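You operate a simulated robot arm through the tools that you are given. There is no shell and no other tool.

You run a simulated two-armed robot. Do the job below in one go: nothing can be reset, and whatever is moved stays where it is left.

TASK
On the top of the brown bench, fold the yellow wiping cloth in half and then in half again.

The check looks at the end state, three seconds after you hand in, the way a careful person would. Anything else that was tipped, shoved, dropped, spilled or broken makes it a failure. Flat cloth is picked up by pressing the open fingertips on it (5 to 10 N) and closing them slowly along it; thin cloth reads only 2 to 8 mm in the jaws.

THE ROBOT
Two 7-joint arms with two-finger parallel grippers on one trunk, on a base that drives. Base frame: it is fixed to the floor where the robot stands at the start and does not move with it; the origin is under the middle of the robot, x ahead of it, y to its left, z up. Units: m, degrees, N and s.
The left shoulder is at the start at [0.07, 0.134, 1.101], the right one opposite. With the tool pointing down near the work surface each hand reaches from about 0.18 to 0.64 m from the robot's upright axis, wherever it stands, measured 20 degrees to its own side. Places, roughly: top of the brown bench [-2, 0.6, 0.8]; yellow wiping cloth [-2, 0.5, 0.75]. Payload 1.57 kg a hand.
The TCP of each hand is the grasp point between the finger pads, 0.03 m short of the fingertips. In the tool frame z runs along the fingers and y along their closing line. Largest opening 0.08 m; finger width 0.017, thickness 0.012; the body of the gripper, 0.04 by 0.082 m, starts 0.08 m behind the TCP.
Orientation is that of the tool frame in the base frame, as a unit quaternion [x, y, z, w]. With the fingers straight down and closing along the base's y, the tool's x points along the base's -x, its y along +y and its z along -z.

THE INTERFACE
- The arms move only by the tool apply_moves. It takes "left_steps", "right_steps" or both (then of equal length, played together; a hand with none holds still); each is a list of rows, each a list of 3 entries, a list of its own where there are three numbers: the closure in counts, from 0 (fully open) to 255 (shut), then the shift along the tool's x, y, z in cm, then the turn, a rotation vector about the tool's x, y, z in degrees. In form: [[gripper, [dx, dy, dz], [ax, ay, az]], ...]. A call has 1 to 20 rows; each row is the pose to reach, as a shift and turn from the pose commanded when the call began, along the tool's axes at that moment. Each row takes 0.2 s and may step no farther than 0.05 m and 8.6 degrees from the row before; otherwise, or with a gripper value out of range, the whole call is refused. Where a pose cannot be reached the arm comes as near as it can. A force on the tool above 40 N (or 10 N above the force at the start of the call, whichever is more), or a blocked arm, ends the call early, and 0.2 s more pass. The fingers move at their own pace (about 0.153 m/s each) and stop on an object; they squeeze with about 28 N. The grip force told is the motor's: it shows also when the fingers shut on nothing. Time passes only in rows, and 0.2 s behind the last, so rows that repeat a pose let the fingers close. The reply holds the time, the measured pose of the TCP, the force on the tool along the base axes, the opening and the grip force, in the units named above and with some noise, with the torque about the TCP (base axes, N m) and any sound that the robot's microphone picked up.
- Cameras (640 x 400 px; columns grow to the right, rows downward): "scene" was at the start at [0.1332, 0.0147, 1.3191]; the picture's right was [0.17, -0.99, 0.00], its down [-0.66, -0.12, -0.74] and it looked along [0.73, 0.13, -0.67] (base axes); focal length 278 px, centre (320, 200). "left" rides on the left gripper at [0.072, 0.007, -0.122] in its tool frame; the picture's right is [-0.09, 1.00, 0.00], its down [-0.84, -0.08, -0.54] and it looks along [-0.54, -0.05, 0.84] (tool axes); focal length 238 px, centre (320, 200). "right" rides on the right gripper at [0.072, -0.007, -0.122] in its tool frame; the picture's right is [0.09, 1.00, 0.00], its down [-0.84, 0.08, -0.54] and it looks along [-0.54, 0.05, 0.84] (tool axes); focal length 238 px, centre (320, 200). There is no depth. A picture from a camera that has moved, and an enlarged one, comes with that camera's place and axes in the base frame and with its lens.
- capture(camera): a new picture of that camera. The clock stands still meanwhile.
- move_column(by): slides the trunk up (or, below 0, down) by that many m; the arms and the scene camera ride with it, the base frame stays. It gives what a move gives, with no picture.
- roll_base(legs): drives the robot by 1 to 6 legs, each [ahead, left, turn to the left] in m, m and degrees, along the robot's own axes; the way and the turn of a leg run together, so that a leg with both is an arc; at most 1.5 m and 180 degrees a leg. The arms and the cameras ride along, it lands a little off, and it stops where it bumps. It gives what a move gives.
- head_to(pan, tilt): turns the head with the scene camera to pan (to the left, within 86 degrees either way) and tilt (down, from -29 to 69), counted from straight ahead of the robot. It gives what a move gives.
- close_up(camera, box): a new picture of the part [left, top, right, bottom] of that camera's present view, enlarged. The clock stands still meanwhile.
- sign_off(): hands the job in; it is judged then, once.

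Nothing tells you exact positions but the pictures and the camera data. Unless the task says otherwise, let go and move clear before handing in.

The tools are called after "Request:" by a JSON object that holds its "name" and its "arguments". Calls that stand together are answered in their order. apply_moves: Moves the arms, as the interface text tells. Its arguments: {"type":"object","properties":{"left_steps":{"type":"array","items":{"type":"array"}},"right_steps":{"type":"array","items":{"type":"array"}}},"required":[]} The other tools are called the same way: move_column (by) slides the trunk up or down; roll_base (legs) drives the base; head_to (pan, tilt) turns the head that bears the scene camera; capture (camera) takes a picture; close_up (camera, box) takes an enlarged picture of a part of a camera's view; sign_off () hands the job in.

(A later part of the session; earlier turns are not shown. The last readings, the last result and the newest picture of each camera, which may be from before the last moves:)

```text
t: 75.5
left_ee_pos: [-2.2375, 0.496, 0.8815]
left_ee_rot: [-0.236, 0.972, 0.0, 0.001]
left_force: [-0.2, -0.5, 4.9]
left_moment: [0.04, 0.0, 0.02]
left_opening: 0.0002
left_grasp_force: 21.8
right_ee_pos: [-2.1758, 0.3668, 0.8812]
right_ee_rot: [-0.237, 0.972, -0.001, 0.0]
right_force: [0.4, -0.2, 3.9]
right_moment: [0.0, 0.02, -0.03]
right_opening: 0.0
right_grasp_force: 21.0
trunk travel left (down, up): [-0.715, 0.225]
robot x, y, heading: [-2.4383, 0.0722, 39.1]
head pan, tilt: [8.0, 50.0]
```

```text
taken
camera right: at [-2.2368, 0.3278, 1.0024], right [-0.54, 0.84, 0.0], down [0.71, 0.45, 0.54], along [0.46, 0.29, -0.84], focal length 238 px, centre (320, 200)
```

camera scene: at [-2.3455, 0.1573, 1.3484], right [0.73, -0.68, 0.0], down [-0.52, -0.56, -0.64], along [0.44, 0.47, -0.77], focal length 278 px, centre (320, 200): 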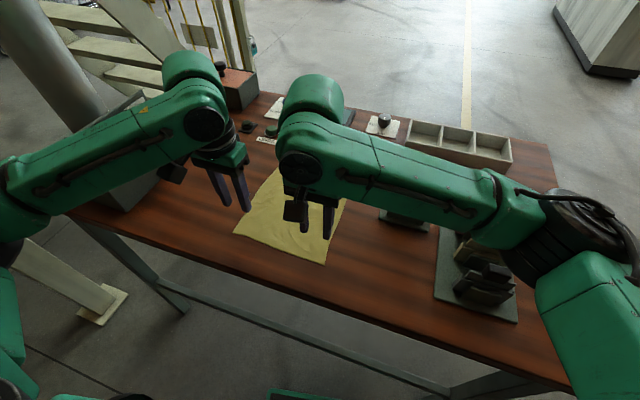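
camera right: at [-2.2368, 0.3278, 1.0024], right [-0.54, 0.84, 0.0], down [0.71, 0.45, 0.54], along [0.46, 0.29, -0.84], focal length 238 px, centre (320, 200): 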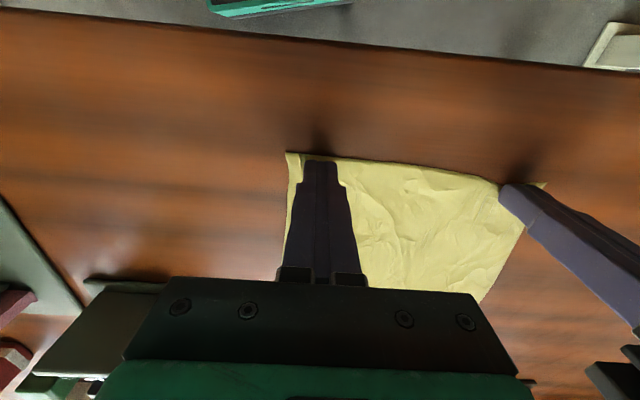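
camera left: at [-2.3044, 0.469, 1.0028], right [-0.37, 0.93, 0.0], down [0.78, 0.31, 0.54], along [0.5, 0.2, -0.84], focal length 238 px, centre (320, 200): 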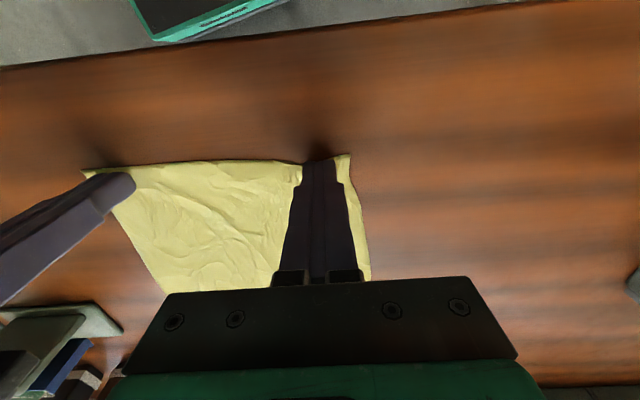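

The jaws shut on nothing (opening near 0): the pressure dropped while closing and the fingers slid. I lift a little, reopen, and press again.

Request:
{"name": "apply_moves", "arguments": {"left_steps": [[255, [0, 0, -0.4], [0, 0, 0]], [150, [0, 0, -0.4], [0, 0, 0]], [150, [0, 0, -0.4], [0, 0, 0]], [150, [0, 0, -0.1], [0, 0, 0]], [150, [0, 0, 0.05], [0, 0, 0]], [150, [0, 0, 0.05], [0, 0, 0]]], "right_steps": [[255, [0, 0, -0.4], [0, 0, 0]], [150, [0, 0, -0.4], [0, 0, 0]], [150, [0, 0, -0.4], [0, 0, 0]], [150, [0, 0, -0.1], [0, 0, 0]], [150, [0, 0, 0.05], [0, 0, 0]], [150, [0, 0, 0.05], [0, 0, 0]]]}}

Request:
{"name": "capture", "arguments": {"camera": "left"}}

Request:
{"name": "capture", "arguments": {"camera": "right"}}

```text
t: 76.9
left_ee_pos: [-2.2382, 0.4962, 0.8806]
left_ee_rot: [-0.236, 0.972, 0.0, 0.002]
left_force: [2.6, 0.8, 7.9]
left_moment: [-0.01, -0.1, 0.06]
left_opening: 0.0328
left_grasp_force: 0.0
right_ee_pos: [-2.1759, 0.3677, 0.8815]
right_ee_rot: [-0.237, 0.972, 0.0, 0.001]
right_force: [0.9, 0.9, 4.5]
right_moment: [0.0, -0.02, 0.01]
right_opening: 0.0332
right_grasp_force: 0.2
trunk travel left (down, up): [-0.715, 0.225]
robot x, y, heading: [-2.4381, 0.0667, 38.7]
head pan, tilt: [8.0, 50.0]
```

```text
taken
camera left: at [-2.3043, 0.4695, 1.0027], right [-0.37, 0.93, 0.0], down [0.78, 0.31, 0.54], along [0.5, 0.2, -0.84], focal length 238 px, centre (320, 200)
```

left: 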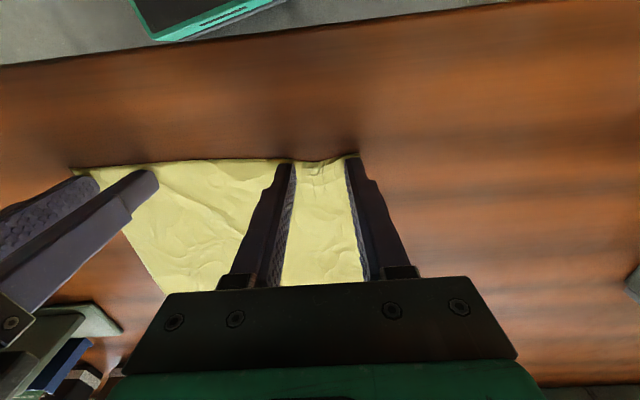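

```text
taken
camera right: at [-2.2363, 0.3283, 1.0024], right [-0.54, 0.84, 0.0], down [0.71, 0.45, 0.54], along [0.46, 0.29, -0.84], focal length 238 px, centre (320, 200)
```

right: 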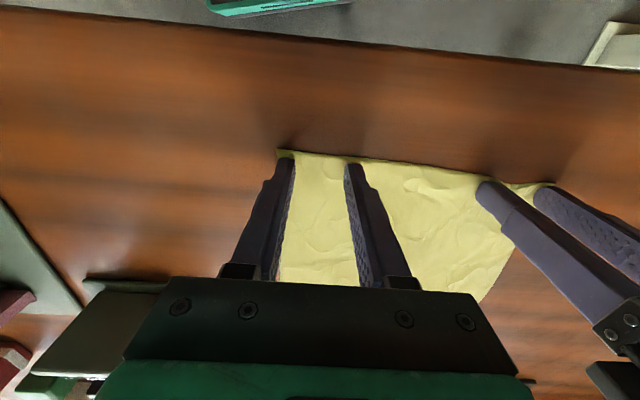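

A small ruck remains under the left hand, which helps. I close again slowly, adding a little pressure as they close.

Request:
{"name": "apply_moves", "arguments": {"left_steps": [[150, [0, 0, 0.02], [0, 0, 0]], [157, [0, 0, 0.02], [0, 0, 0]], [164, [0, 0, 0.03], [0, 0, 0]], [171, [0, 0, 0.03], [0, 0, 0]], [178, [0, 0, 0.04], [0, 0, 0]], [185, [0, 0, 0.04], [0, 0, 0]], [192, [0, 0, 0.05], [0, 0, 0]], [199, [0, 0, 0.05], [0, 0, 0]], [206, [0, 0, 0.06], [0, 0, 0]]], "right_steps": [[150, [0, 0, 0.05], [0, 0, 0]], [157, [0, 0, 0.06], [0, 0, 0]], [164, [0, 0, 0.07], [0, 0, 0]], [171, [0, 0, 0.07], [0, 0, 0]], [178, [0, 0, 0.08], [0, 0, 0]], [185, [0, 0, 0.08], [0, 0, 0]], [192, [0, 0, 0.09], [0, 0, 0]], [199, [0, 0, 0.09], [0, 0, 0]], [206, [0, 0, 0.1], [0, 0, 0]]]}}

Request:
{"name": "capture", "arguments": {"camera": "left"}}

Request:
{"name": "capture", "arguments": {"camera": "right"}}

```text
t: 78.9
left_ee_pos: [-2.2389, 0.4966, 0.8813]
left_ee_rot: [-0.236, 0.972, 0.001, 0.001]
left_force: [2.0, 0.0, 3.9]
left_moment: [-0.01, -0.06, 0.03]
left_opening: 0.0155
left_grasp_force: 0.4
right_ee_pos: [-2.1777, 0.3655, 0.8819]
right_ee_rot: [-0.237, 0.971, 0.001, 0.0]
right_force: [0.1, -0.4, 21.1]
right_moment: [-0.07, -0.06, 0.01]
right_opening: 0.0163
right_grasp_force: 0.9
trunk travel left (down, up): [-0.715, 0.225]
robot x, y, heading: [-2.4393, 0.0717, 39.2]
head pan, tilt: [8.0, 50.0]
```

```text
taken
camera left: at [-2.3057, 0.4679, 1.0028], right [-0.37, 0.93, 0.0], down [0.78, 0.31, 0.54], along [0.5, 0.2, -0.84], focal length 238 px, centre (320, 200)
```

left: 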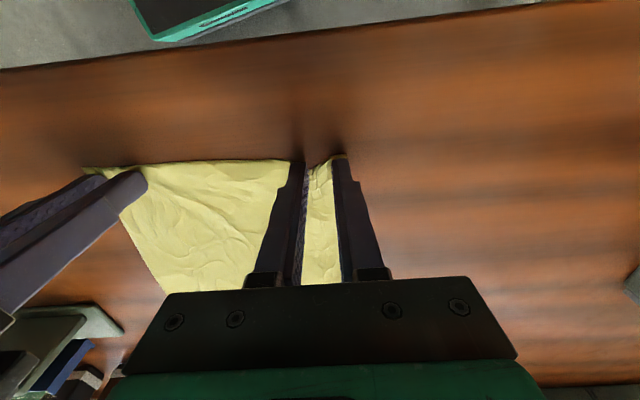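

```text
taken
camera right: at [-2.2379, 0.3266, 1.0021], right [-0.54, 0.84, 0.0], down [0.71, 0.45, 0.54], along [0.46, 0.29, -0.84], focal length 238 px, centre (320, 200)
```

right: 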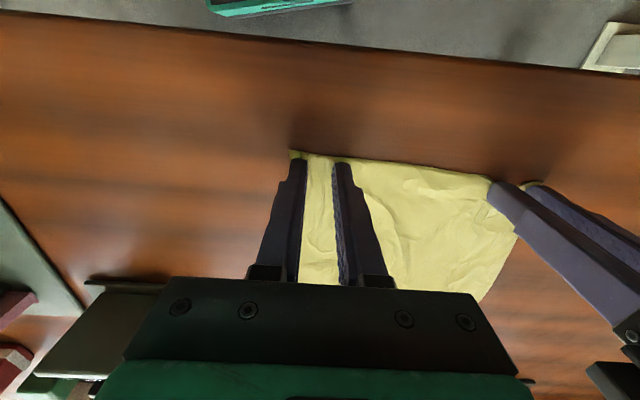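

The cloth is bunching between the fingers now. I correct the pressures and go on closing.

Request:
{"name": "apply_moves", "arguments": {"left_steps": [[206, [0, 0, 0.06], [0, 0, 0]], [212, [0, 0, 0.06], [0, 0, 0]], [218, [0, 0, 0.07], [0, 0, 0]], [224, [0, 0, 0.07], [0, 0, 0]], [230, [0, 0, 0.08], [0, 0, 0]], [236, [0, 0, 0.08], [0, 0, 0]], [242, [0, 0, 0.08], [0, 0, 0]], [248, [0, 0, 0.08], [0, 0, 0]], [255, [0, 0, 0.08], [0, 0, 0]], [255, [0, 0, 0.08], [0, 0, 0]]], "right_steps": [[206, [0, 0, -0.08], [0, 0, 0]], [212, [0, 0, -0.08], [0, 0, 0]], [218, [0, 0, -0.08], [0, 0, 0]], [224, [0, 0, -0.08], [0, 0, 0]], [230, [0, 0, -0.08], [0, 0, 0]], [236, [0, 0, -0.08], [0, 0, 0]], [242, [0, 0, -0.08], [0, 0, 0]], [248, [0, 0, -0.08], [0, 0, 0]], [255, [0, 0, -0.08], [0, 0, 0]], [255, [0, 0, -0.08], [0, 0, 0]]]}}

Request:
{"name": "capture", "arguments": {"camera": "left"}}

Request:
{"name": "capture", "arguments": {"camera": "right"}}

```text
t: 81.1
left_ee_pos: [-2.2382, 0.4944, 0.8807]
left_ee_rot: [-0.235, 0.972, 0.002, 0.002]
left_force: [0.6, -0.4, 27.1]
left_moment: [-0.07, -0.08, -0.01]
left_opening: 0.0
left_grasp_force: 21.0
right_ee_pos: [-2.1773, 0.3655, 0.8822]
right_ee_rot: [-0.237, 0.971, 0.0, 0.0]
right_force: [-0.8, -0.1, 0.0]
right_moment: [-0.02, -0.01, -0.02]
right_opening: 0.0
right_grasp_force: 21.7
trunk travel left (down, up): [-0.715, 0.225]
robot x, y, heading: [-2.4381, 0.0699, 39.1]
head pan, tilt: [8.0, 50.0]
```

```text
taken
camera left: at [-2.3054, 0.4667, 1.0025], right [-0.37, 0.93, 0.0], down [0.78, 0.31, 0.55], along [0.51, 0.21, -0.84], focal length 238 px, centre (320, 200)
```

left: 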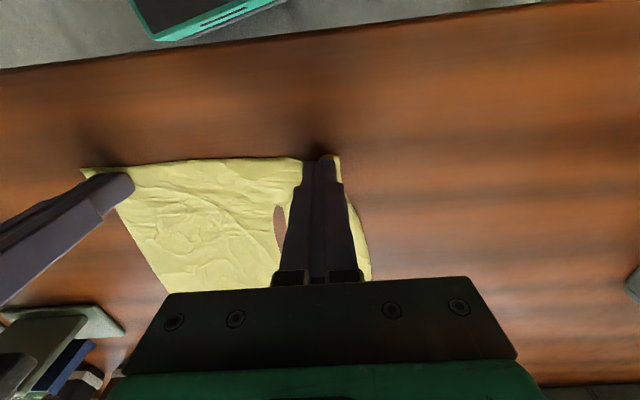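

```text
taken
camera right: at [-2.2375, 0.3255, 1.0026], right [-0.54, 0.84, 0.0], down [0.71, 0.45, 0.54], along [0.46, 0.29, -0.84], focal length 238 px, centre (320, 200)
```

right: 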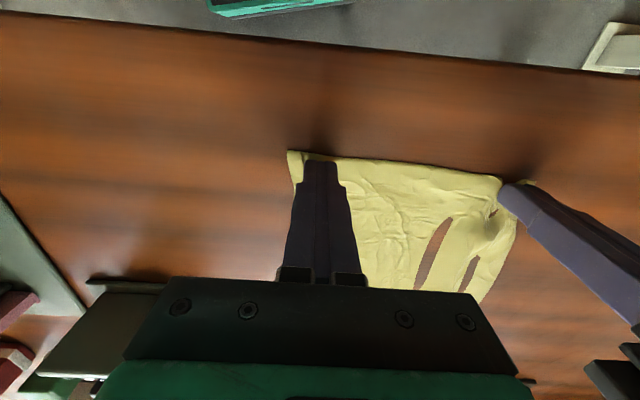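

Again nothing in the jaws. I lift both hands a few centimetres to see how the cloth lies.

Request:
{"name": "apply_moves", "arguments": {"left_steps": [[255, [0, 0, -1], [0, 0, 0]], [255, [0, 0, -3], [0, 0, 0]], [255, [0, 0, -5], [0, 0, 0]], [150, [0, 0, -5], [0, 0, 0]]], "right_steps": [[255, [0, 0, -1], [0, 0, 0]], [255, [0, 0, -3], [0, 0, 0]], [255, [0, 0, -5], [0, 0, 0]], [150, [0, 0, -5], [0, 0, 0]]]}}

Request:
{"name": "capture", "arguments": {"camera": "left"}}

Request:
{"name": "capture", "arguments": {"camera": "right"}}

```text
t: 82.1
left_ee_pos: [-2.2383, 0.4978, 0.9286]
left_ee_rot: [-0.235, 0.972, 0.0, 0.0]
left_force: [-0.2, -0.4, -0.2]
left_moment: [0.01, 0.0, 0.01]
left_opening: 0.033
left_grasp_force: 0.1
right_ee_pos: [-2.1748, 0.3679, 0.9302]
right_ee_rot: [-0.238, 0.971, -0.001, -0.002]
right_force: [0.1, 0.6, 0.0]
right_moment: [0.01, 0.01, -0.01]
right_opening: 0.0329
right_grasp_force: 0.1
trunk travel left (down, up): [-0.715, 0.225]
robot x, y, heading: [-2.4397, 0.0679, 39.1]
head pan, tilt: [8.0, 50.0]
```

```text
taken
camera left: at [-2.3048, 0.4696, 1.0504], right [-0.37, 0.93, 0.0], down [0.78, 0.31, 0.54], along [0.5, 0.2, -0.84], focal length 238 px, centre (320, 200)
```

left: 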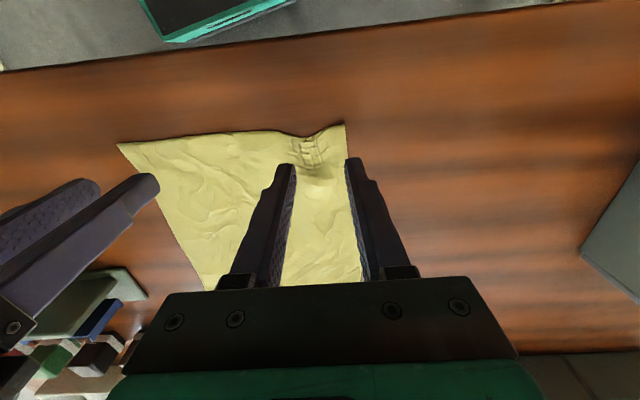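

```text
taken
camera right: at [-2.2357, 0.3296, 1.0511], right [-0.54, 0.84, 0.0], down [0.71, 0.46, 0.54], along [0.46, 0.29, -0.84], focal length 238 px, centre (320, 200)
```

right: 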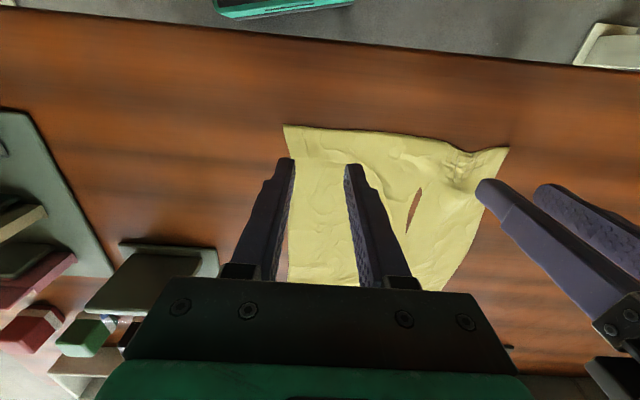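

The left corner keeps a small ruck, which is a good thing to pinch. I go down again with the left hand first, watching the force closely.

Request:
{"name": "apply_moves", "arguments": {"left_steps": [[150, [0, 0, 2.5], [0, 0, 0]], [150, [0, 0, 4.3], [0, 0, 0]], [150, [0, 0, 4.6], [0, 0, 0]], [150, [0, 0, 4.7], [0, 0, 0]], [150, [0, 0, 4.7], [0, 0, 0]]]}}

```text
t: 83.3
left_ee_pos: [-2.2396, 0.4977, 0.8819]
left_ee_rot: [-0.236, 0.972, 0.0, 0.0]
left_force: [-0.2, -0.3, 0.0]
left_moment: [0.01, 0.01, 0.01]
left_opening: 0.0329
left_grasp_force: 0.1
right_ee_pos: [-2.1738, 0.368, 0.9304]
right_ee_rot: [-0.236, 0.972, -0.002, -0.001]
right_force: [0.0, -0.2, -0.3]
right_moment: [0.03, 0.01, -0.02]
right_opening: 0.0331
right_grasp_force: 0.0
trunk travel left (down, up): [-0.715, 0.225]
robot x, y, heading: [-2.4353, 0.069, 39.2]
head pan, tilt: [8.0, 50.0]
```

Request:
{"name": "apply_moves", "arguments": {"left_steps": [[150, [0, 0, 0.1], [0, 0, 0]], [150, [0, 0, 0.1], [0, 0, 0]], [150, [0, 0, 0.1], [0, 0, 0]]]}}

```text
t: 84.1
left_ee_pos: [-2.2379, 0.499, 0.8822]
left_ee_rot: [-0.236, 0.972, 0.0, 0.001]
left_force: [-0.2, 0.8, 4.5]
left_moment: [0.0, 0.01, -0.02]
left_opening: 0.0328
left_grasp_force: 0.0
right_ee_pos: [-2.1746, 0.3683, 0.9291]
right_ee_rot: [-0.236, 0.972, -0.001, -0.001]
right_force: [0.2, 0.9, -0.3]
right_moment: [0.03, -0.01, 0.01]
right_opening: 0.0331
right_grasp_force: 0.1
trunk travel left (down, up): [-0.715, 0.225]
robot x, y, heading: [-2.4386, 0.0698, 39.0]
head pan, tilt: [8.0, 50.0]
```

Request:
{"name": "apply_moves", "arguments": {"left_steps": [[150, [0, 0, 0.03], [0, 0, 0]], [156, [0, 0, 0.03], [0, 0, 0]], [162, [0, 0, 0.03], [0, 0, 0]], [168, [0, 0, 0.03], [0, 0, 0]]]}}

```text
t: 85.1
left_ee_pos: [-2.2382, 0.4977, 0.881]
left_ee_rot: [-0.235, 0.972, 0.0, 0.0]
left_force: [-0.3, 0.0, 7.0]
left_moment: [-0.01, -0.04, 0.0]
left_opening: 0.0259
left_grasp_force: 0.1
right_ee_pos: [-2.175, 0.3672, 0.9314]
right_ee_rot: [-0.238, 0.971, 0.0, 0.0]
right_force: [-0.4, -0.5, 0.9]
right_moment: [-0.01, -0.01, -0.01]
right_opening: 0.0328
right_grasp_force: 0.0
trunk travel left (down, up): [-0.715, 0.225]
robot x, y, heading: [-2.4374, 0.0706, 39.3]
head pan, tilt: [8.0, 50.0]
```

Request:
{"name": "apply_moves", "arguments": {"left_steps": [[174, [0, 0, 0.01], [0, 0, 0]], [180, [0, 0, 0.01], [0, 0, 0]], [186, [0, 0, 0.01], [0, 0, 0]], [192, [0, 0, 0.01], [0, 0, 0]]]}}

Request:
{"name": "close_up", "arguments": {"camera": "left", "box": [220, 110, 420, 235]}}

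Request:
{"name": "close_up", "arguments": {"camera": "right", "box": [400, 80, 600, 205]}}

```text
t: 86.1
left_ee_pos: [-2.2374, 0.4973, 0.8822]
left_ee_rot: [-0.235, 0.972, 0.001, 0.001]
left_force: [0.0, 0.2, 8.6]
left_moment: [-0.03, -0.04, 0.02]
left_opening: 0.0185
left_grasp_force: 0.0
right_ee_pos: [-2.1752, 0.3679, 0.93]
right_ee_rot: [-0.237, 0.972, 0.0, -0.002]
right_force: [0.4, 0.6, 0.9]
right_moment: [0.05, 0.0, -0.01]
right_opening: 0.0332
right_grasp_force: 0.1
trunk travel left (down, up): [-0.715, 0.225]
robot x, y, heading: [-2.4393, 0.0682, 38.9]
head pan, tilt: [8.0, 50.0]
```

```text
3.20 times, centred on (320, 172) of left
camera zoom: at [-2.305, 0.4691, 1.0028], right [-0.37, 0.93, 0.0], down [0.78, 0.31, 0.54], along [0.5, 0.2, -0.84], focal length 763 px, centre (320, 288)
```

zoom: 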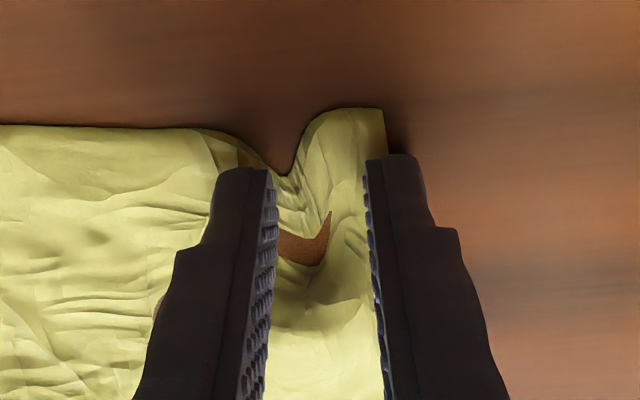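

```text
3.20 times, centred on (500, 142) of right
camera zoom: at [-2.2361, 0.3285, 1.0514], right [-0.54, 0.84, 0.0], down [0.71, 0.45, 0.54], along [0.46, 0.29, -0.84], focal length 763 px, centre (-256, 384)
```

zoom: 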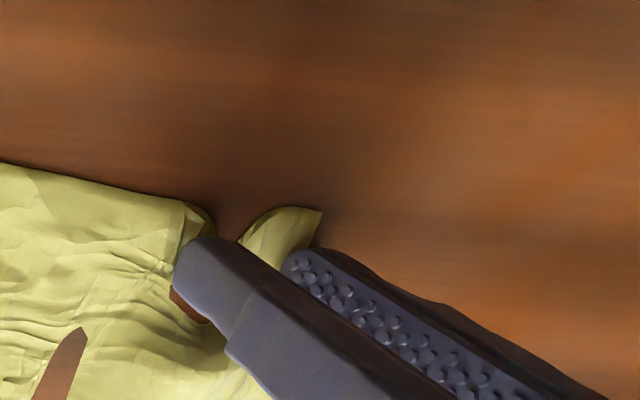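

A clear ridge now rises between the left fingers, and the force holds at about 8 N. I keep closing.

Request:
{"name": "apply_moves", "arguments": {"left_steps": [[198, [0, 0, 0], [0, 0, 0]], [204, [0, 0, 0], [0, 0, 0]], [210, [0, 0, 0], [0, 0, 0]], [216, [0, 0, 0], [0, 0, 0]]]}}

Request:
{"name": "close_up", "arguments": {"camera": "left", "box": [220, 110, 420, 235]}}

```text
t: 87.1
left_ee_pos: [-2.2387, 0.4973, 0.8817]
left_ee_rot: [-0.236, 0.972, 0.001, 0.0]
left_force: [-0.8, -0.1, 9.4]
left_moment: [-0.06, 0.02, 0.01]
left_opening: 0.0112
left_grasp_force: 0.1
right_ee_pos: [-2.1763, 0.3672, 0.9307]
right_ee_rot: [-0.237, 0.972, 0.0, -0.001]
right_force: [-0.2, -0.1, 0.3]
right_moment: [0.04, -0.01, 0.0]
right_opening: 0.033
right_grasp_force: 0.1
trunk travel left (down, up): [-0.715, 0.225]
robot x, y, heading: [-2.4375, 0.0712, 39.2]
head pan, tilt: [8.0, 50.0]
```

```text
3.20 times, centred on (320, 172) of left
camera zoom: at [-2.305, 0.469, 1.0028], right [-0.37, 0.93, 0.0], down [0.78, 0.31, 0.54], along [0.5, 0.2, -0.84], focal length 763 px, centre (320, 288)
```

zoom: 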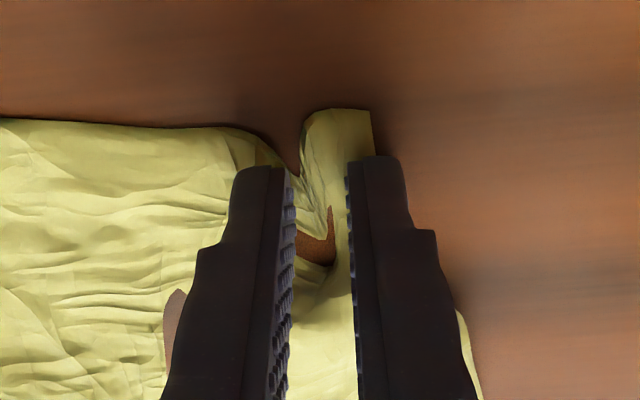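

Request:
{"name": "apply_moves", "arguments": {"left_steps": [[220, [0, 0, 0], [0, 0, 0]], [224, [0, 0, 0], [0, 0, 0]], [228, [0, 0, 0], [0, 0, 0]], [232, [0, 0, 0], [0, 0, 0]]]}}

Request:
{"name": "close_up", "arguments": {"camera": "left", "box": [220, 110, 420, 235]}}

```text
t: 88.1
left_ee_pos: [-2.2384, 0.4975, 0.8823]
left_ee_rot: [-0.236, 0.972, 0.0, 0.0]
left_force: [0.4, 0.6, 8.6]
left_moment: [-0.03, -0.02, 0.0]
left_opening: 0.0069
left_grasp_force: 0.1
right_ee_pos: [-2.1754, 0.3671, 0.9291]
right_ee_rot: [-0.237, 0.972, 0.0, -0.001]
right_force: [-0.5, 0.6, -0.4]
right_moment: [0.01, -0.04, -0.01]
right_opening: 0.033
right_grasp_force: 0.3
trunk travel left (down, up): [-0.715, 0.225]
robot x, y, heading: [-2.4385, 0.0688, 39.1]
head pan, tilt: [8.0, 50.0]
```

```text
3.20 times, centred on (320, 172) of left
camera zoom: at [-2.3049, 0.4689, 1.0028], right [-0.37, 0.93, 0.0], down [0.78, 0.31, 0.54], along [0.5, 0.2, -0.84], focal length 763 px, centre (320, 288)
```

zoom: 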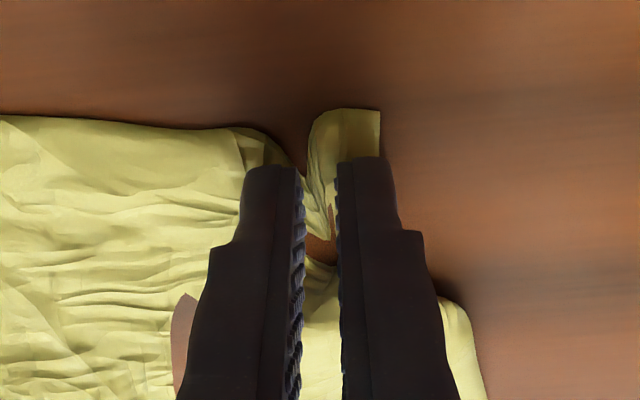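

Request:
{"name": "apply_moves", "arguments": {"left_steps": [[236, [0, 0, 0], [0, 0, 0]], [240, [0, 0, 0], [0, 0, 0]], [245, [0, 0, 0], [0, 0, 0]], [250, [0, 0, 0], [0, 0, 0]], [255, [0, 0, 0], [0, 0, 0]], [255, [0, 0, 0], [0, 0, 0]]]}}

Request:
{"name": "close_up", "arguments": {"camera": "left", "box": [220, 110, 420, 235]}}

```text
t: 89.5
left_ee_pos: [-2.2384, 0.4967, 0.8817]
left_ee_rot: [-0.235, 0.972, 0.0, 0.001]
left_force: [-0.5, 0.4, 8.5]
left_moment: [-0.06, -0.02, 0.01]
left_opening: 0.0001
left_grasp_force: 21.5
right_ee_pos: [-2.175, 0.3679, 0.9307]
right_ee_rot: [-0.237, 0.972, 0.0, 0.0]
right_force: [0.3, 0.4, 0.2]
right_moment: [0.0, -0.03, 0.01]
right_opening: 0.0332
right_grasp_force: 0.1
trunk travel left (down, up): [-0.715, 0.225]
robot x, y, heading: [-2.4394, 0.0698, 39.3]
head pan, tilt: [8.0, 50.0]
```

```text
3.20 times, centred on (320, 172) of left
camera zoom: at [-2.3049, 0.4689, 1.0028], right [-0.37, 0.93, 0.0], down [0.78, 0.31, 0.54], along [0.5, 0.2, -0.84], focal length 763 px, centre (320, 288)
```

zoom: 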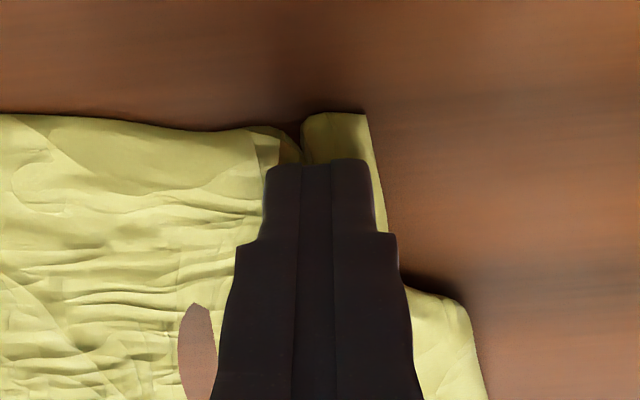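

Request:
{"name": "apply_moves", "arguments": {"left_steps": [[255, [0, 0, -0.5], [0, 0, 0]], [255, [0, 0, -1.5], [0, 0, 0]], [255, [0, 0, -3], [0, 0, 0]], [255, [0, 0, -3], [0, 0, 0]]]}}

Request:
{"name": "capture", "arguments": {"camera": "left"}}

Request:
{"name": "capture", "arguments": {"camera": "right"}}

```text
t: 90.5
left_ee_pos: [-2.2377, 0.4988, 0.9095]
left_ee_rot: [-0.235, 0.972, 0.0, 0.0]
left_force: [0.9, 0.7, -0.4]
left_moment: [-0.03, -0.03, -0.01]
left_opening: 0.0
left_grasp_force: 21.3
right_ee_pos: [-2.1758, 0.3679, 0.9299]
right_ee_rot: [-0.237, 0.972, 0.0, 0.0]
right_force: [0.2, 0.0, -0.6]
right_moment: [0.04, -0.02, 0.02]
right_opening: 0.0329
right_grasp_force: 0.0
trunk travel left (down, up): [-0.715, 0.225]
robot x, y, heading: [-2.4395, 0.0711, 39.1]
head pan, tilt: [8.0, 50.0]
```

```text
taken
camera left: at [-2.3046, 0.47, 1.0322], right [-0.37, 0.93, 0.0], down [0.78, 0.31, 0.54], along [0.5, 0.2, -0.84], focal length 238 px, centre (320, 200)
```

left: 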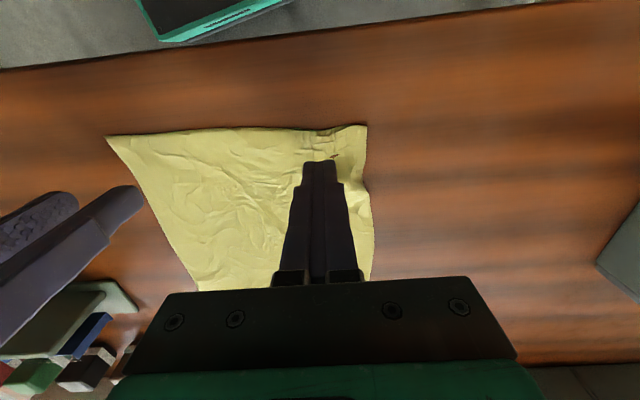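

```text
taken
camera right: at [-2.2356, 0.3295, 1.051], right [-0.54, 0.84, 0.0], down [0.71, 0.46, 0.54], along [0.46, 0.29, -0.84], focal length 238 px, centre (320, 200)
```

right: 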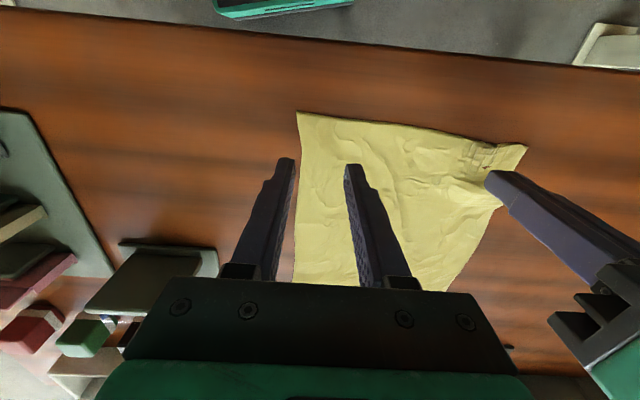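

The cloth buckled downward and slipped out, so a small opening across the corner is not working. I'll turn the left hand a quarter so the fingers close across the near edge, with a wider opening and one finger just outside the edge.

Request:
{"name": "apply_moves", "arguments": {"left_steps": [[200, [0, 0, -2], [0, 0, 0]], [150, [0, 0, -4], [0, 0, 8]], [80, [0.9, 0.6, -4], [0, 0, 16.5]], [80, [0.9, 0.6, -4], [0, 0, 25]], [80, [0.9, 0.6, -4], [0, 0, 33.5]], [80, [0.9, 0.6, -4], [0, 0, 42]], [80, [0.9, 0.6, -4], [0, 0, 50.5]], [80, [0.9, 0.6, -4], [0, 0, 59]], [80, [0.9, 0.6, -4], [0, 0, 67.5]], [80, [0.9, 0.6, -4], [0, 0, 76]], [80, [0.9, 0.6, -4], [0, 0, 84.5]], [80, [0.9, 0.6, -4], [0, 0, 91.5]], [80, [0.9, 0.6, -4], [0, 0, 91.5]]]}}

Request:
{"name": "capture", "arguments": {"camera": "left"}}

Request:
{"name": "capture", "arguments": {"camera": "scene"}}

```text
t: 93.3
left_ee_pos: [-2.2489, 0.4993, 0.9508]
left_ee_rot: [0.532, 0.847, -0.001, 0.0]
left_force: [-0.8, 0.0, 0.2]
left_moment: [0.02, 0.03, -0.02]
left_opening: 0.0548
left_grasp_force: 0.1
right_ee_pos: [-2.174, 0.3672, 0.9302]
right_ee_rot: [-0.236, 0.972, -0.001, -0.001]
right_force: [0.9, 0.0, -0.6]
right_moment: [-0.06, 0.03, 0.0]
right_opening: 0.0329
right_grasp_force: 0.0
trunk travel left (down, up): [-0.715, 0.225]
robot x, y, heading: [-2.4359, 0.0703, 38.8]
head pan, tilt: [8.0, 50.0]
```

```text
taken
camera left: at [-2.2731, 0.5662, 1.0718], right [0.94, 0.35, 0.0], down [0.29, -0.79, 0.54], along [0.19, -0.51, -0.84], focal length 238 px, centre (320, 200)
```

left: 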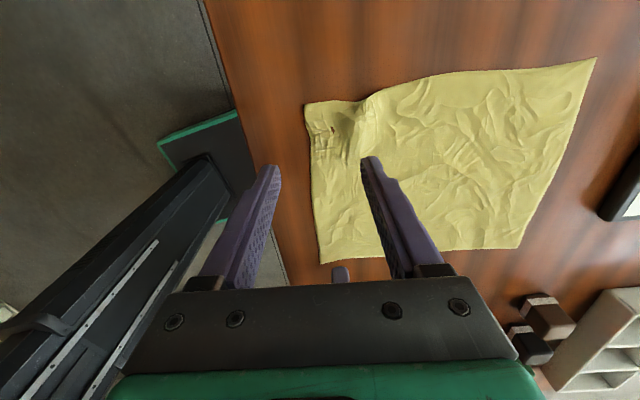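

```text
taken
camera scene: at [-2.3449, 0.1576, 1.3483], right [0.73, -0.68, 0.0], down [-0.52, -0.56, -0.64], along [0.44, 0.47, -0.77], focal length 278 px, centre (320, 200)
```

scene: 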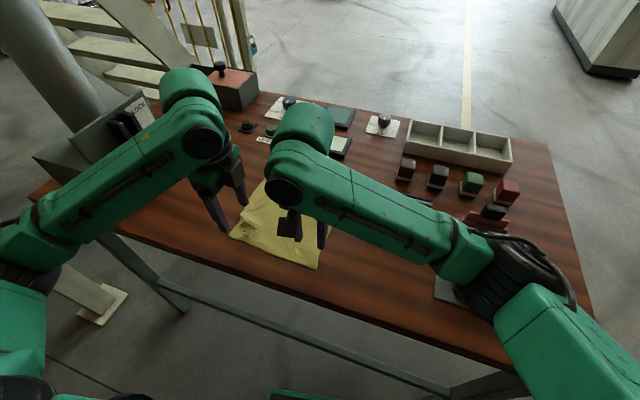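

The left fingers now straddle the near edge. I go down and press.

Request:
{"name": "apply_moves", "arguments": {"left_steps": [[80, [0, 0, 3], [0, 0, 0]], [80, [0, 0, 6], [0, 0, 0]], [80, [0, 0, 6.7], [0, 0, 0]], [80, [0, 0, 6.9], [0, 0, 0]], [80, [0, 0, 7.0], [0, 0, 0]], [80, [0, 0, 7.0], [0, 0, 0]]]}}

Request:
{"name": "capture", "arguments": {"camera": "left"}}

```text
t: 94.7
left_ee_pos: [-2.2486, 0.4994, 0.8812]
left_ee_rot: [0.531, 0.847, 0.001, 0.001]
left_force: [-0.6, 1.6, 5.7]
left_moment: [0.13, -0.13, 0.02]
left_opening: 0.055
left_grasp_force: 0.0
right_ee_pos: [-2.1746, 0.3685, 0.9302]
right_ee_rot: [-0.237, 0.972, -0.001, -0.001]
right_force: [-0.8, -0.7, -0.4]
right_moment: [0.0, 0.0, -0.03]
right_opening: 0.0331
right_grasp_force: 0.2
trunk travel left (down, up): [-0.715, 0.225]
robot x, y, heading: [-2.4393, 0.0706, 39.4]
head pan, tilt: [8.0, 50.0]
```

```text
taken
camera left: at [-2.2737, 0.5657, 1.0027], right [0.94, 0.35, 0.0], down [0.29, -0.79, 0.54], along [0.19, -0.51, -0.84], focal length 238 px, centre (320, 200)
```

left: 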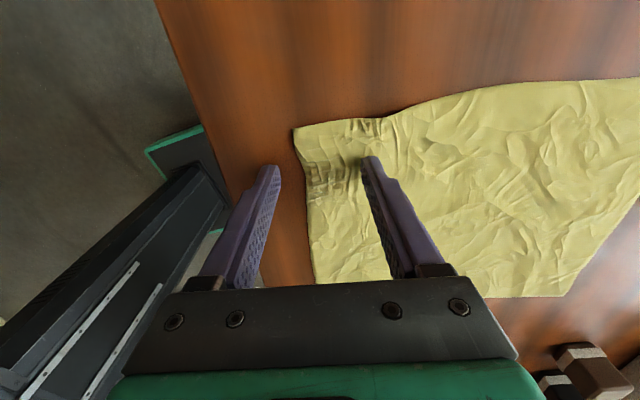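

Request:
{"name": "apply_moves", "arguments": {"left_steps": [[86, [0, 0, 0.02], [0, 0, 0]], [92, [0, 0, 0.02], [0, 0, 0]], [98, [0, 0, 0.02], [0, 0, 0]], [104, [0, 0, 0.02], [0, 0, 0]], [110, [0, 0, 0.02], [0, 0, 0]]]}}

Request:
{"name": "close_up", "arguments": {"camera": "left", "box": [200, 100, 440, 250]}}

```text
t: 95.9
left_ee_pos: [-2.2488, 0.4987, 0.8809]
left_ee_rot: [0.532, 0.847, 0.001, 0.0]
left_force: [1.9, 1.0, 11.1]
left_moment: [0.24, -0.3, -0.03]
left_opening: 0.0479
left_grasp_force: 2.2
right_ee_pos: [-2.1758, 0.368, 0.9294]
right_ee_rot: [-0.237, 0.971, 0.0, -0.001]
right_force: [0.3, -0.5, 0.7]
right_moment: [-0.03, 0.03, 0.01]
right_opening: 0.033
right_grasp_force: 0.0
trunk travel left (down, up): [-0.715, 0.225]
robot x, y, heading: [-2.4409, 0.0711, 39.0]
head pan, tilt: [8.0, 50.0]
```

```text
2.67 times, centred on (320, 175) of left
camera zoom: at [-2.2734, 0.5652, 1.0027], right [0.94, 0.35, 0.0], down [0.29, -0.79, 0.54], along [0.19, -0.51, -0.84], focal length 636 px, centre (320, 267)
```

zoom: 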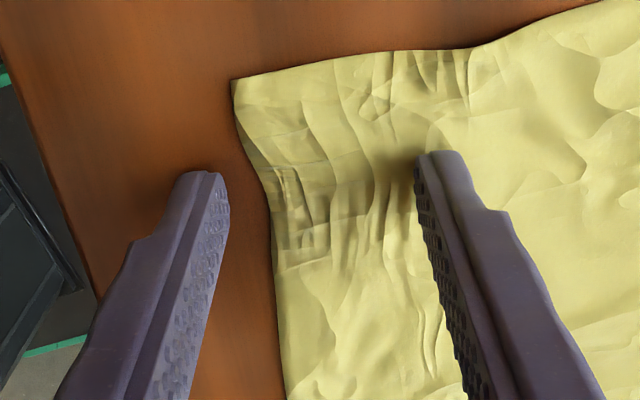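

Request:
{"name": "apply_moves", "arguments": {"left_steps": [[116, [0, 0, -0.03], [0, 0, 0]], [122, [0, 0, -0.03], [0, 0, 0]], [128, [0, 0, -0.03], [0, 0, 0]], [134, [0, 0, -0.03], [0, 0, 0]], [140, [0, 0, -0.03], [0, 0, 0]]]}}

Request:
{"name": "close_up", "arguments": {"camera": "left", "box": [200, 100, 440, 250]}}

```text
t: 97.1
left_ee_pos: [-2.2489, 0.498, 0.8807]
left_ee_rot: [0.532, 0.847, 0.0, 0.001]
left_force: [-1.3, -1.1, 8.0]
left_moment: [0.09, -0.13, -0.02]
left_opening: 0.0349
left_grasp_force: 0.0
right_ee_pos: [-2.1747, 0.3661, 0.9309]
right_ee_rot: [-0.237, 0.971, 0.0, -0.001]
right_force: [0.0, 0.4, 0.5]
right_moment: [-0.02, -0.02, 0.01]
right_opening: 0.033
right_grasp_force: 0.1
trunk travel left (down, up): [-0.715, 0.225]
robot x, y, heading: [-2.4386, 0.072, 39.3]
head pan, tilt: [8.0, 50.0]
```

```text
2.67 times, centred on (320, 175) of left
camera zoom: at [-2.2741, 0.5648, 1.0027], right [0.94, 0.35, 0.0], down [0.29, -0.79, 0.54], along [0.19, -0.51, -0.84], focal length 636 px, centre (320, 267)
```

zoom: 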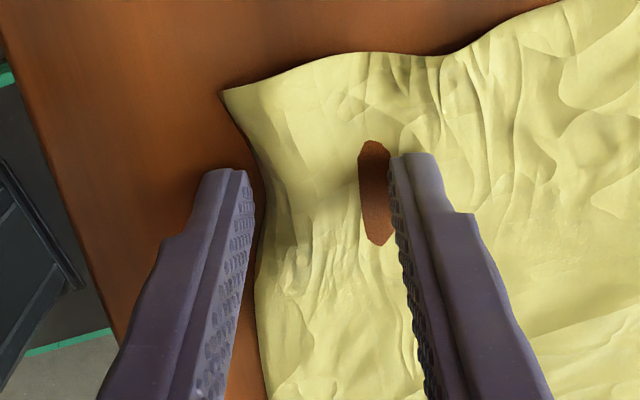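

Request:
{"name": "apply_moves", "arguments": {"left_steps": [[146, [0, 0, 0], [0, 0, 0]], [152, [0, 0, 0], [0, 0, 0]], [158, [0, 0, 0], [0, 0, 0]], [164, [0, 0, 0], [0, 0, 0]], [170, [0, 0, 0], [0, 0, 0]], [176, [0, 0, 0], [0, 0, 0]]]}}

Request:
{"name": "close_up", "arguments": {"camera": "left", "box": [200, 100, 440, 250]}}

```text
t: 98.5
left_ee_pos: [-2.2483, 0.4989, 0.8802]
left_ee_rot: [0.532, 0.847, 0.001, 0.0]
left_force: [-0.5, -0.1, 6.7]
left_moment: [0.05, -0.12, 0.01]
left_opening: 0.0247
left_grasp_force: 0.1
right_ee_pos: [-2.175, 0.3677, 0.9304]
right_ee_rot: [-0.237, 0.971, 0.0, 0.0]
right_force: [0.3, -0.5, -0.4]
right_moment: [-0.01, 0.04, 0.02]
right_opening: 0.033
right_grasp_force: 0.2
trunk travel left (down, up): [-0.715, 0.225]
robot x, y, heading: [-2.4355, 0.0693, 39.0]
head pan, tilt: [8.0, 50.0]
```

```text
2.67 times, centred on (320, 175) of left
camera zoom: at [-2.2734, 0.5653, 1.0028], right [0.94, 0.35, 0.0], down [0.29, -0.79, 0.54], along [0.19, -0.51, -0.84], focal length 636 px, centre (320, 267)
```

zoom: 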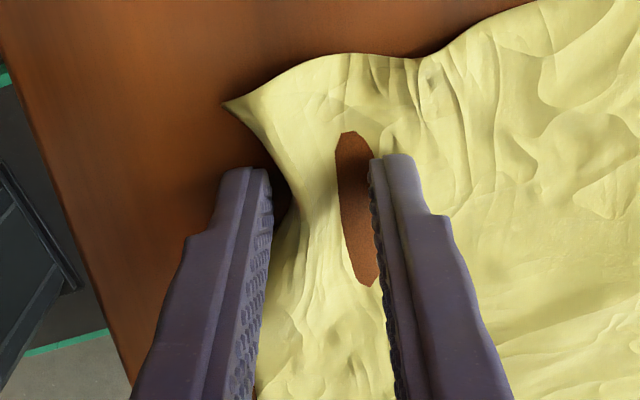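

A real ridge with the edge in it is building between the fingers. I continue.

Request:
{"name": "apply_moves", "arguments": {"left_steps": [[182, [0, 0, 0], [0, 0, 0]], [188, [0, 0, 0], [0, 0, 0]], [194, [0, 0, 0], [0, 0, 0]], [200, [0, 0, 0], [0, 0, 0]], [206, [0, 0, 0], [0, 0, 0]], [212, [0, 0, 0], [0, 0, 0]]]}}

Request:
{"name": "close_up", "arguments": {"camera": "left", "box": [200, 100, 440, 250]}}

```text
t: 99.9
left_ee_pos: [-2.2478, 0.4983, 0.8816]
left_ee_rot: [0.531, 0.847, 0.001, 0.0]
left_force: [-0.3, -0.3, 6.5]
left_moment: [0.05, -0.03, 0.02]
left_opening: 0.0132
left_grasp_force: 0.1
right_ee_pos: [-2.1743, 0.367, 0.9304]
right_ee_rot: [-0.237, 0.971, 0.0, -0.002]
right_force: [0.1, -0.9, -0.5]
right_moment: [0.01, 0.0, 0.01]
right_opening: 0.0332
right_grasp_force: 0.0
trunk travel left (down, up): [-0.715, 0.225]
robot x, y, heading: [-2.4368, 0.0674, 39.1]
head pan, tilt: [8.0, 50.0]
```

```text
2.67 times, centred on (320, 175) of left
camera zoom: at [-2.2734, 0.5653, 1.0028], right [0.94, 0.35, 0.0], down [0.29, -0.79, 0.54], along [0.19, -0.51, -0.84], focal length 636 px, centre (320, 267)
```

zoom: 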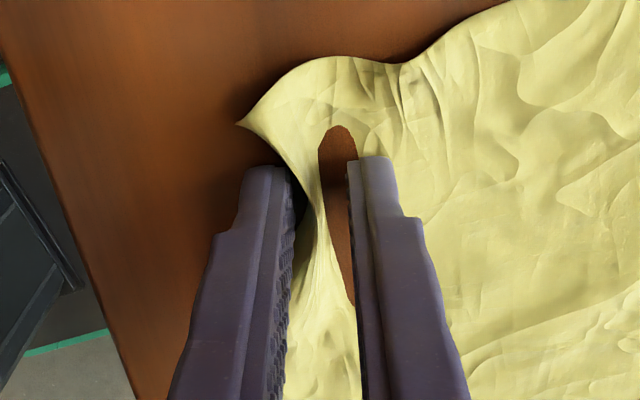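

Request:
{"name": "apply_moves", "arguments": {"left_steps": [[218, [0, 0, 0], [0, 0, 0]], [224, [0, 0, 0], [0, 0, 0]], [230, [0, 0, 0], [0, 0, 0]], [236, [0, 0, 0], [0, 0, 0]], [242, [0, 0, 0], [0, 0, 0]], [248, [0, 0, 0], [0, 0, 0]], [255, [0, 0, 0], [0, 0, 0]], [255, [0, 0, 0], [0, 0, 0]]]}}

Request:
{"name": "close_up", "arguments": {"camera": "left", "box": [200, 100, 440, 250]}}

```text
t: 101.7
left_ee_pos: [-2.2481, 0.4991, 0.8809]
left_ee_rot: [0.531, 0.847, 0.001, 0.0]
left_force: [-1.6, -0.1, 6.9]
left_moment: [0.08, 0.01, -0.01]
left_opening: 0.0022
left_grasp_force: 23.9
right_ee_pos: [-2.1758, 0.3684, 0.9299]
right_ee_rot: [-0.237, 0.971, -0.001, -0.001]
right_force: [1.0, -0.3, 0.6]
right_moment: [-0.02, 0.01, -0.02]
right_opening: 0.033
right_grasp_force: 0.2
trunk travel left (down, up): [-0.715, 0.225]
robot x, y, heading: [-2.4374, 0.0674, 39.1]
head pan, tilt: [8.0, 50.0]
```

```text
2.67 times, centred on (320, 175) of left
camera zoom: at [-2.2737, 0.5653, 1.0028], right [0.94, 0.35, 0.0], down [0.29, -0.79, 0.54], along [0.19, -0.51, -0.84], focal length 636 px, centre (320, 267)
```

zoom: 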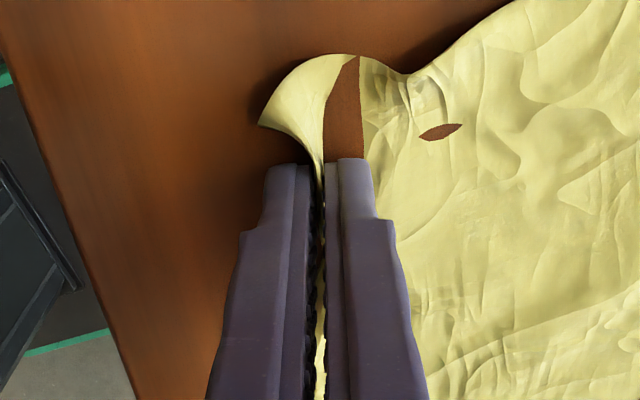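

The left hand now holds the cloth (2.2 mm in the jaws). I ease it up slightly and look with the right camera to place the right hand the same way.

Request:
{"name": "apply_moves", "arguments": {"left_steps": [[255, [0, 0, -0.3], [0, 0, 0]], [255, [0, 0, -0.5], [0, 0, 0]]]}}

Request:
{"name": "capture", "arguments": {"camera": "right"}}

Request:
{"name": "capture", "arguments": {"camera": "left"}}

```text
t: 102.3
left_ee_pos: [-2.2498, 0.4977, 0.8845]
left_ee_rot: [0.532, 0.847, 0.0, 0.0]
left_force: [0.9, -1.0, -0.4]
left_moment: [0.01, 0.0, 0.0]
left_opening: 0.0021
left_grasp_force: 24.3
right_ee_pos: [-2.1762, 0.3689, 0.9298]
right_ee_rot: [-0.236, 0.972, 0.0, -0.001]
right_force: [0.3, 0.8, -0.4]
right_moment: [-0.01, 0.01, -0.02]
right_opening: 0.0329
right_grasp_force: 0.0
trunk travel left (down, up): [-0.715, 0.225]
robot x, y, heading: [-2.4343, 0.0657, 39.4]
head pan, tilt: [8.0, 50.0]
```

```text
taken
camera right: at [-2.2358, 0.3292, 1.0511], right [-0.54, 0.84, 0.0], down [0.71, 0.45, 0.54], along [0.46, 0.29, -0.84], focal length 238 px, centre (320, 200)
```

right: 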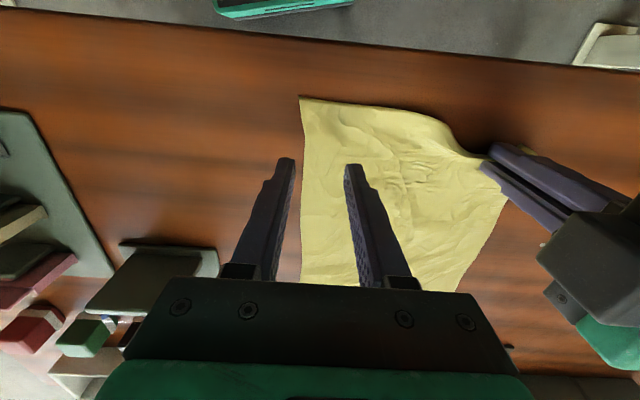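

```text
taken
camera left: at [-2.2737, 0.5656, 1.0071], right [0.94, 0.35, 0.0], down [0.29, -0.79, 0.54], along [0.19, -0.51, -0.84], focal length 238 px, centre (320, 200)
```

left: 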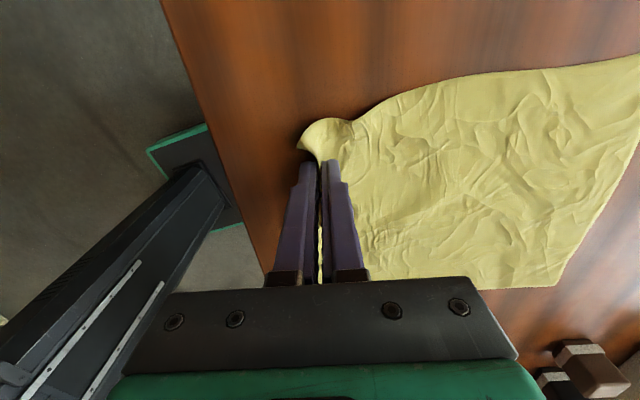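

The near-right corner is at about [-2.200, 0.334], 3.8 cm from the bench edge. I turn the right hand a quarter the other way and set it over the near edge.

Request:
{"name": "apply_moves", "arguments": {"right_steps": [[102, [0, 0, -2], [0, 0, -8]], [102, [1.2, 0.5, -3], [0, 0, -16]], [102, [2.5, 1.0, -3], [0, 0, -24]], [102, [2.5, 1.0, -3], [0, 0, -32]], [102, [2.5, 1.0, -3], [0, 0, -40]], [102, [2.5, 1.0, -3], [0, 0, -48]], [102, [2.5, 1.0, -3], [0, 0, -56]], [102, [2.5, 1.0, -3], [0, 0, -64]], [102, [2.5, 1.0, -3], [0, 0, -72]], [102, [2.5, 1.0, -3], [0, 0, -80]], [102, [2.5, 1.0, -3], [0, 0, -88]], [102, [2.5, 1.0, -3], [0, 0, -90]], [102, [2.5, 1.0, -3], [0, 0, -90]]]}}

Request:
{"name": "capture", "arguments": {"camera": "right"}}

Request:
{"name": "capture", "arguments": {"camera": "scene"}}

```text
t: 105.1
left_ee_pos: [-2.2497, 0.4976, 0.8854]
left_ee_rot: [0.532, 0.847, 0.0, 0.001]
left_force: [-0.7, -0.1, -0.8]
left_moment: [0.02, 0.0, 0.01]
left_opening: 0.002
left_grasp_force: 23.8
right_ee_pos: [-2.2023, 0.3658, 0.9593]
right_ee_rot: [0.855, -0.519, 0.0, 0.001]
right_force: [-0.2, 0.3, 0.3]
right_moment: [-0.02, -0.02, -0.02]
right_opening: 0.048
right_grasp_force: 0.0
trunk travel left (down, up): [-0.715, 0.225]
robot x, y, heading: [-2.4388, 0.0701, 38.9]
head pan, tilt: [8.0, 50.0]
```

```text
taken
camera right: at [-2.163, 0.3048, 1.0811], right [-0.84, -0.54, 0.0], down [-0.45, 0.71, 0.54], along [-0.29, 0.45, -0.84], focal length 238 px, centre (320, 200)
```

right: 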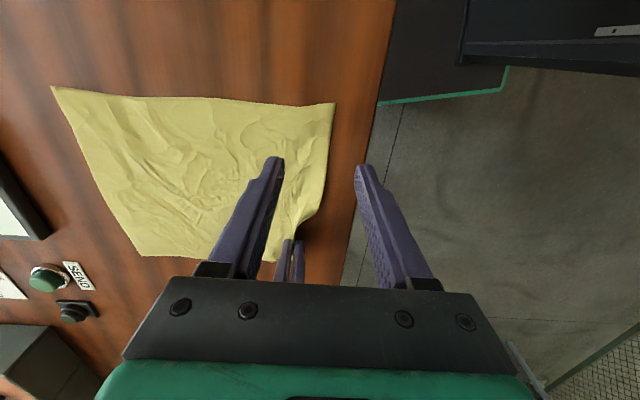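

```text
taken
camera scene: at [-2.345, 0.1576, 1.3483], right [0.73, -0.68, 0.0], down [-0.52, -0.56, -0.64], along [0.44, 0.47, -0.77], focal length 278 px, centre (320, 200)
```

scene: 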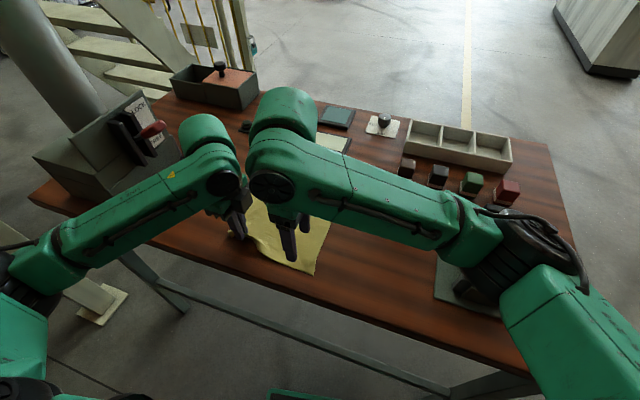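

Request:
{"name": "apply_moves", "arguments": {"right_steps": [[102, [0, 0, 3.5], [0, 0, 0]], [102, [0, 0, 6.5], [0, 0, 0]], [102, [0, 0, 7.5], [0, 0, 0]], [102, [0, 0, 7.75], [0, 0, 0]], [102, [0, 0, 7.8], [0, 0, 0]], [102, [0, 0, 7.8], [0, 0, 0]]]}}

Request:
{"name": "close_up", "arguments": {"camera": "right", "box": [200, 80, 440, 230]}}

```text
t: 106.5
left_ee_pos: [-2.2498, 0.4995, 0.8853]
left_ee_rot: [0.532, 0.847, 0.0, 0.0]
left_force: [0.4, -0.4, 0.6]
left_moment: [0.01, 0.01, -0.01]
left_opening: 0.0021
left_grasp_force: 23.4
right_ee_pos: [-2.2021, 0.3652, 0.8829]
right_ee_rot: [0.854, -0.52, 0.001, 0.001]
right_force: [0.3, 0.3, 0.0]
right_moment: [-0.02, 0.01, -0.03]
right_opening: 0.0482
right_grasp_force: 0.1
trunk travel left (down, up): [-0.715, 0.225]
robot x, y, heading: [-2.4404, 0.0699, 39.1]
head pan, tilt: [8.0, 50.0]
```

```text
2.67 times, centred on (320, 155) of right
camera zoom: at [-2.1631, 0.3042, 1.0034], right [-0.84, -0.54, 0.0], down [-0.45, 0.71, 0.54], along [-0.29, 0.45, -0.84], focal length 636 px, centre (320, 320)
```

zoom: 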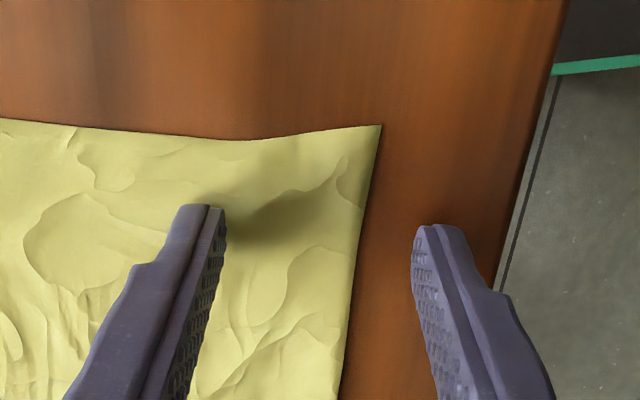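

Request:
{"name": "apply_moves", "arguments": {"right_steps": [[102, [0, 0, 0.1], [0, 0, 0]], [102, [0, 0, 0.17], [0, 0, 0]], [102, [0, 0, 0.17], [0, 0, 0]]]}}

```text
t: 107.3
left_ee_pos: [-2.2495, 0.4991, 0.8861]
left_ee_rot: [0.533, 0.846, 0.001, 0.001]
left_force: [-0.5, 0.2, 0.5]
left_moment: [-0.03, -0.02, 0.03]
left_opening: 0.0022
left_grasp_force: 23.7
right_ee_pos: [-2.2014, 0.3652, 0.8814]
right_ee_rot: [0.855, -0.519, 0.0, 0.0]
right_force: [0.4, 0.2, 6.0]
right_moment: [0.07, -0.2, -0.02]
right_opening: 0.0479
right_grasp_force: 0.0
trunk travel left (down, up): [-0.715, 0.225]
robot x, y, heading: [-2.4392, 0.0689, 39.3]
head pan, tilt: [8.0, 50.0]
```

Request:
{"name": "apply_moves", "arguments": {"right_steps": [[108, [0, 0, 0.01], [0, 0, 0]], [114, [0, 0, 0.01], [0, 0, 0]], [120, [0, 0, 0.01], [0, 0, 0]], [126, [0, 0, 0.01], [0, 0, 0]], [132, [0, 0, 0.01], [0, 0, 0]]]}}

Request:
{"name": "close_up", "arguments": {"camera": "right", "box": [200, 80, 440, 230]}}

```text
t: 108.5
left_ee_pos: [-2.2492, 0.4983, 0.8858]
left_ee_rot: [0.532, 0.847, 0.0, 0.0]
left_force: [0.6, 0.4, 0.2]
left_moment: [0.01, -0.03, 0.0]
left_opening: 0.0023
left_grasp_force: 24.1
right_ee_pos: [-2.2015, 0.3647, 0.881]
right_ee_rot: [0.854, -0.52, 0.001, 0.0]
right_force: [1.8, 1.0, 11.0]
right_moment: [0.2, -0.4, 0.03]
right_opening: 0.0411
right_grasp_force: 1.3
trunk travel left (down, up): [-0.715, 0.225]
robot x, y, heading: [-2.4362, 0.0697, 39.1]
head pan, tilt: [8.0, 50.0]
```

```text
2.67 times, centred on (320, 155) of right
camera zoom: at [-2.1634, 0.3037, 1.0023], right [-0.84, -0.54, 0.0], down [-0.45, 0.71, 0.54], along [-0.29, 0.46, -0.84], focal length 636 px, centre (320, 320)
```

zoom: 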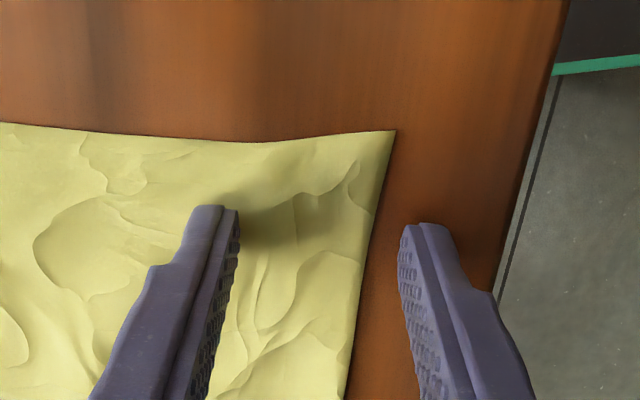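

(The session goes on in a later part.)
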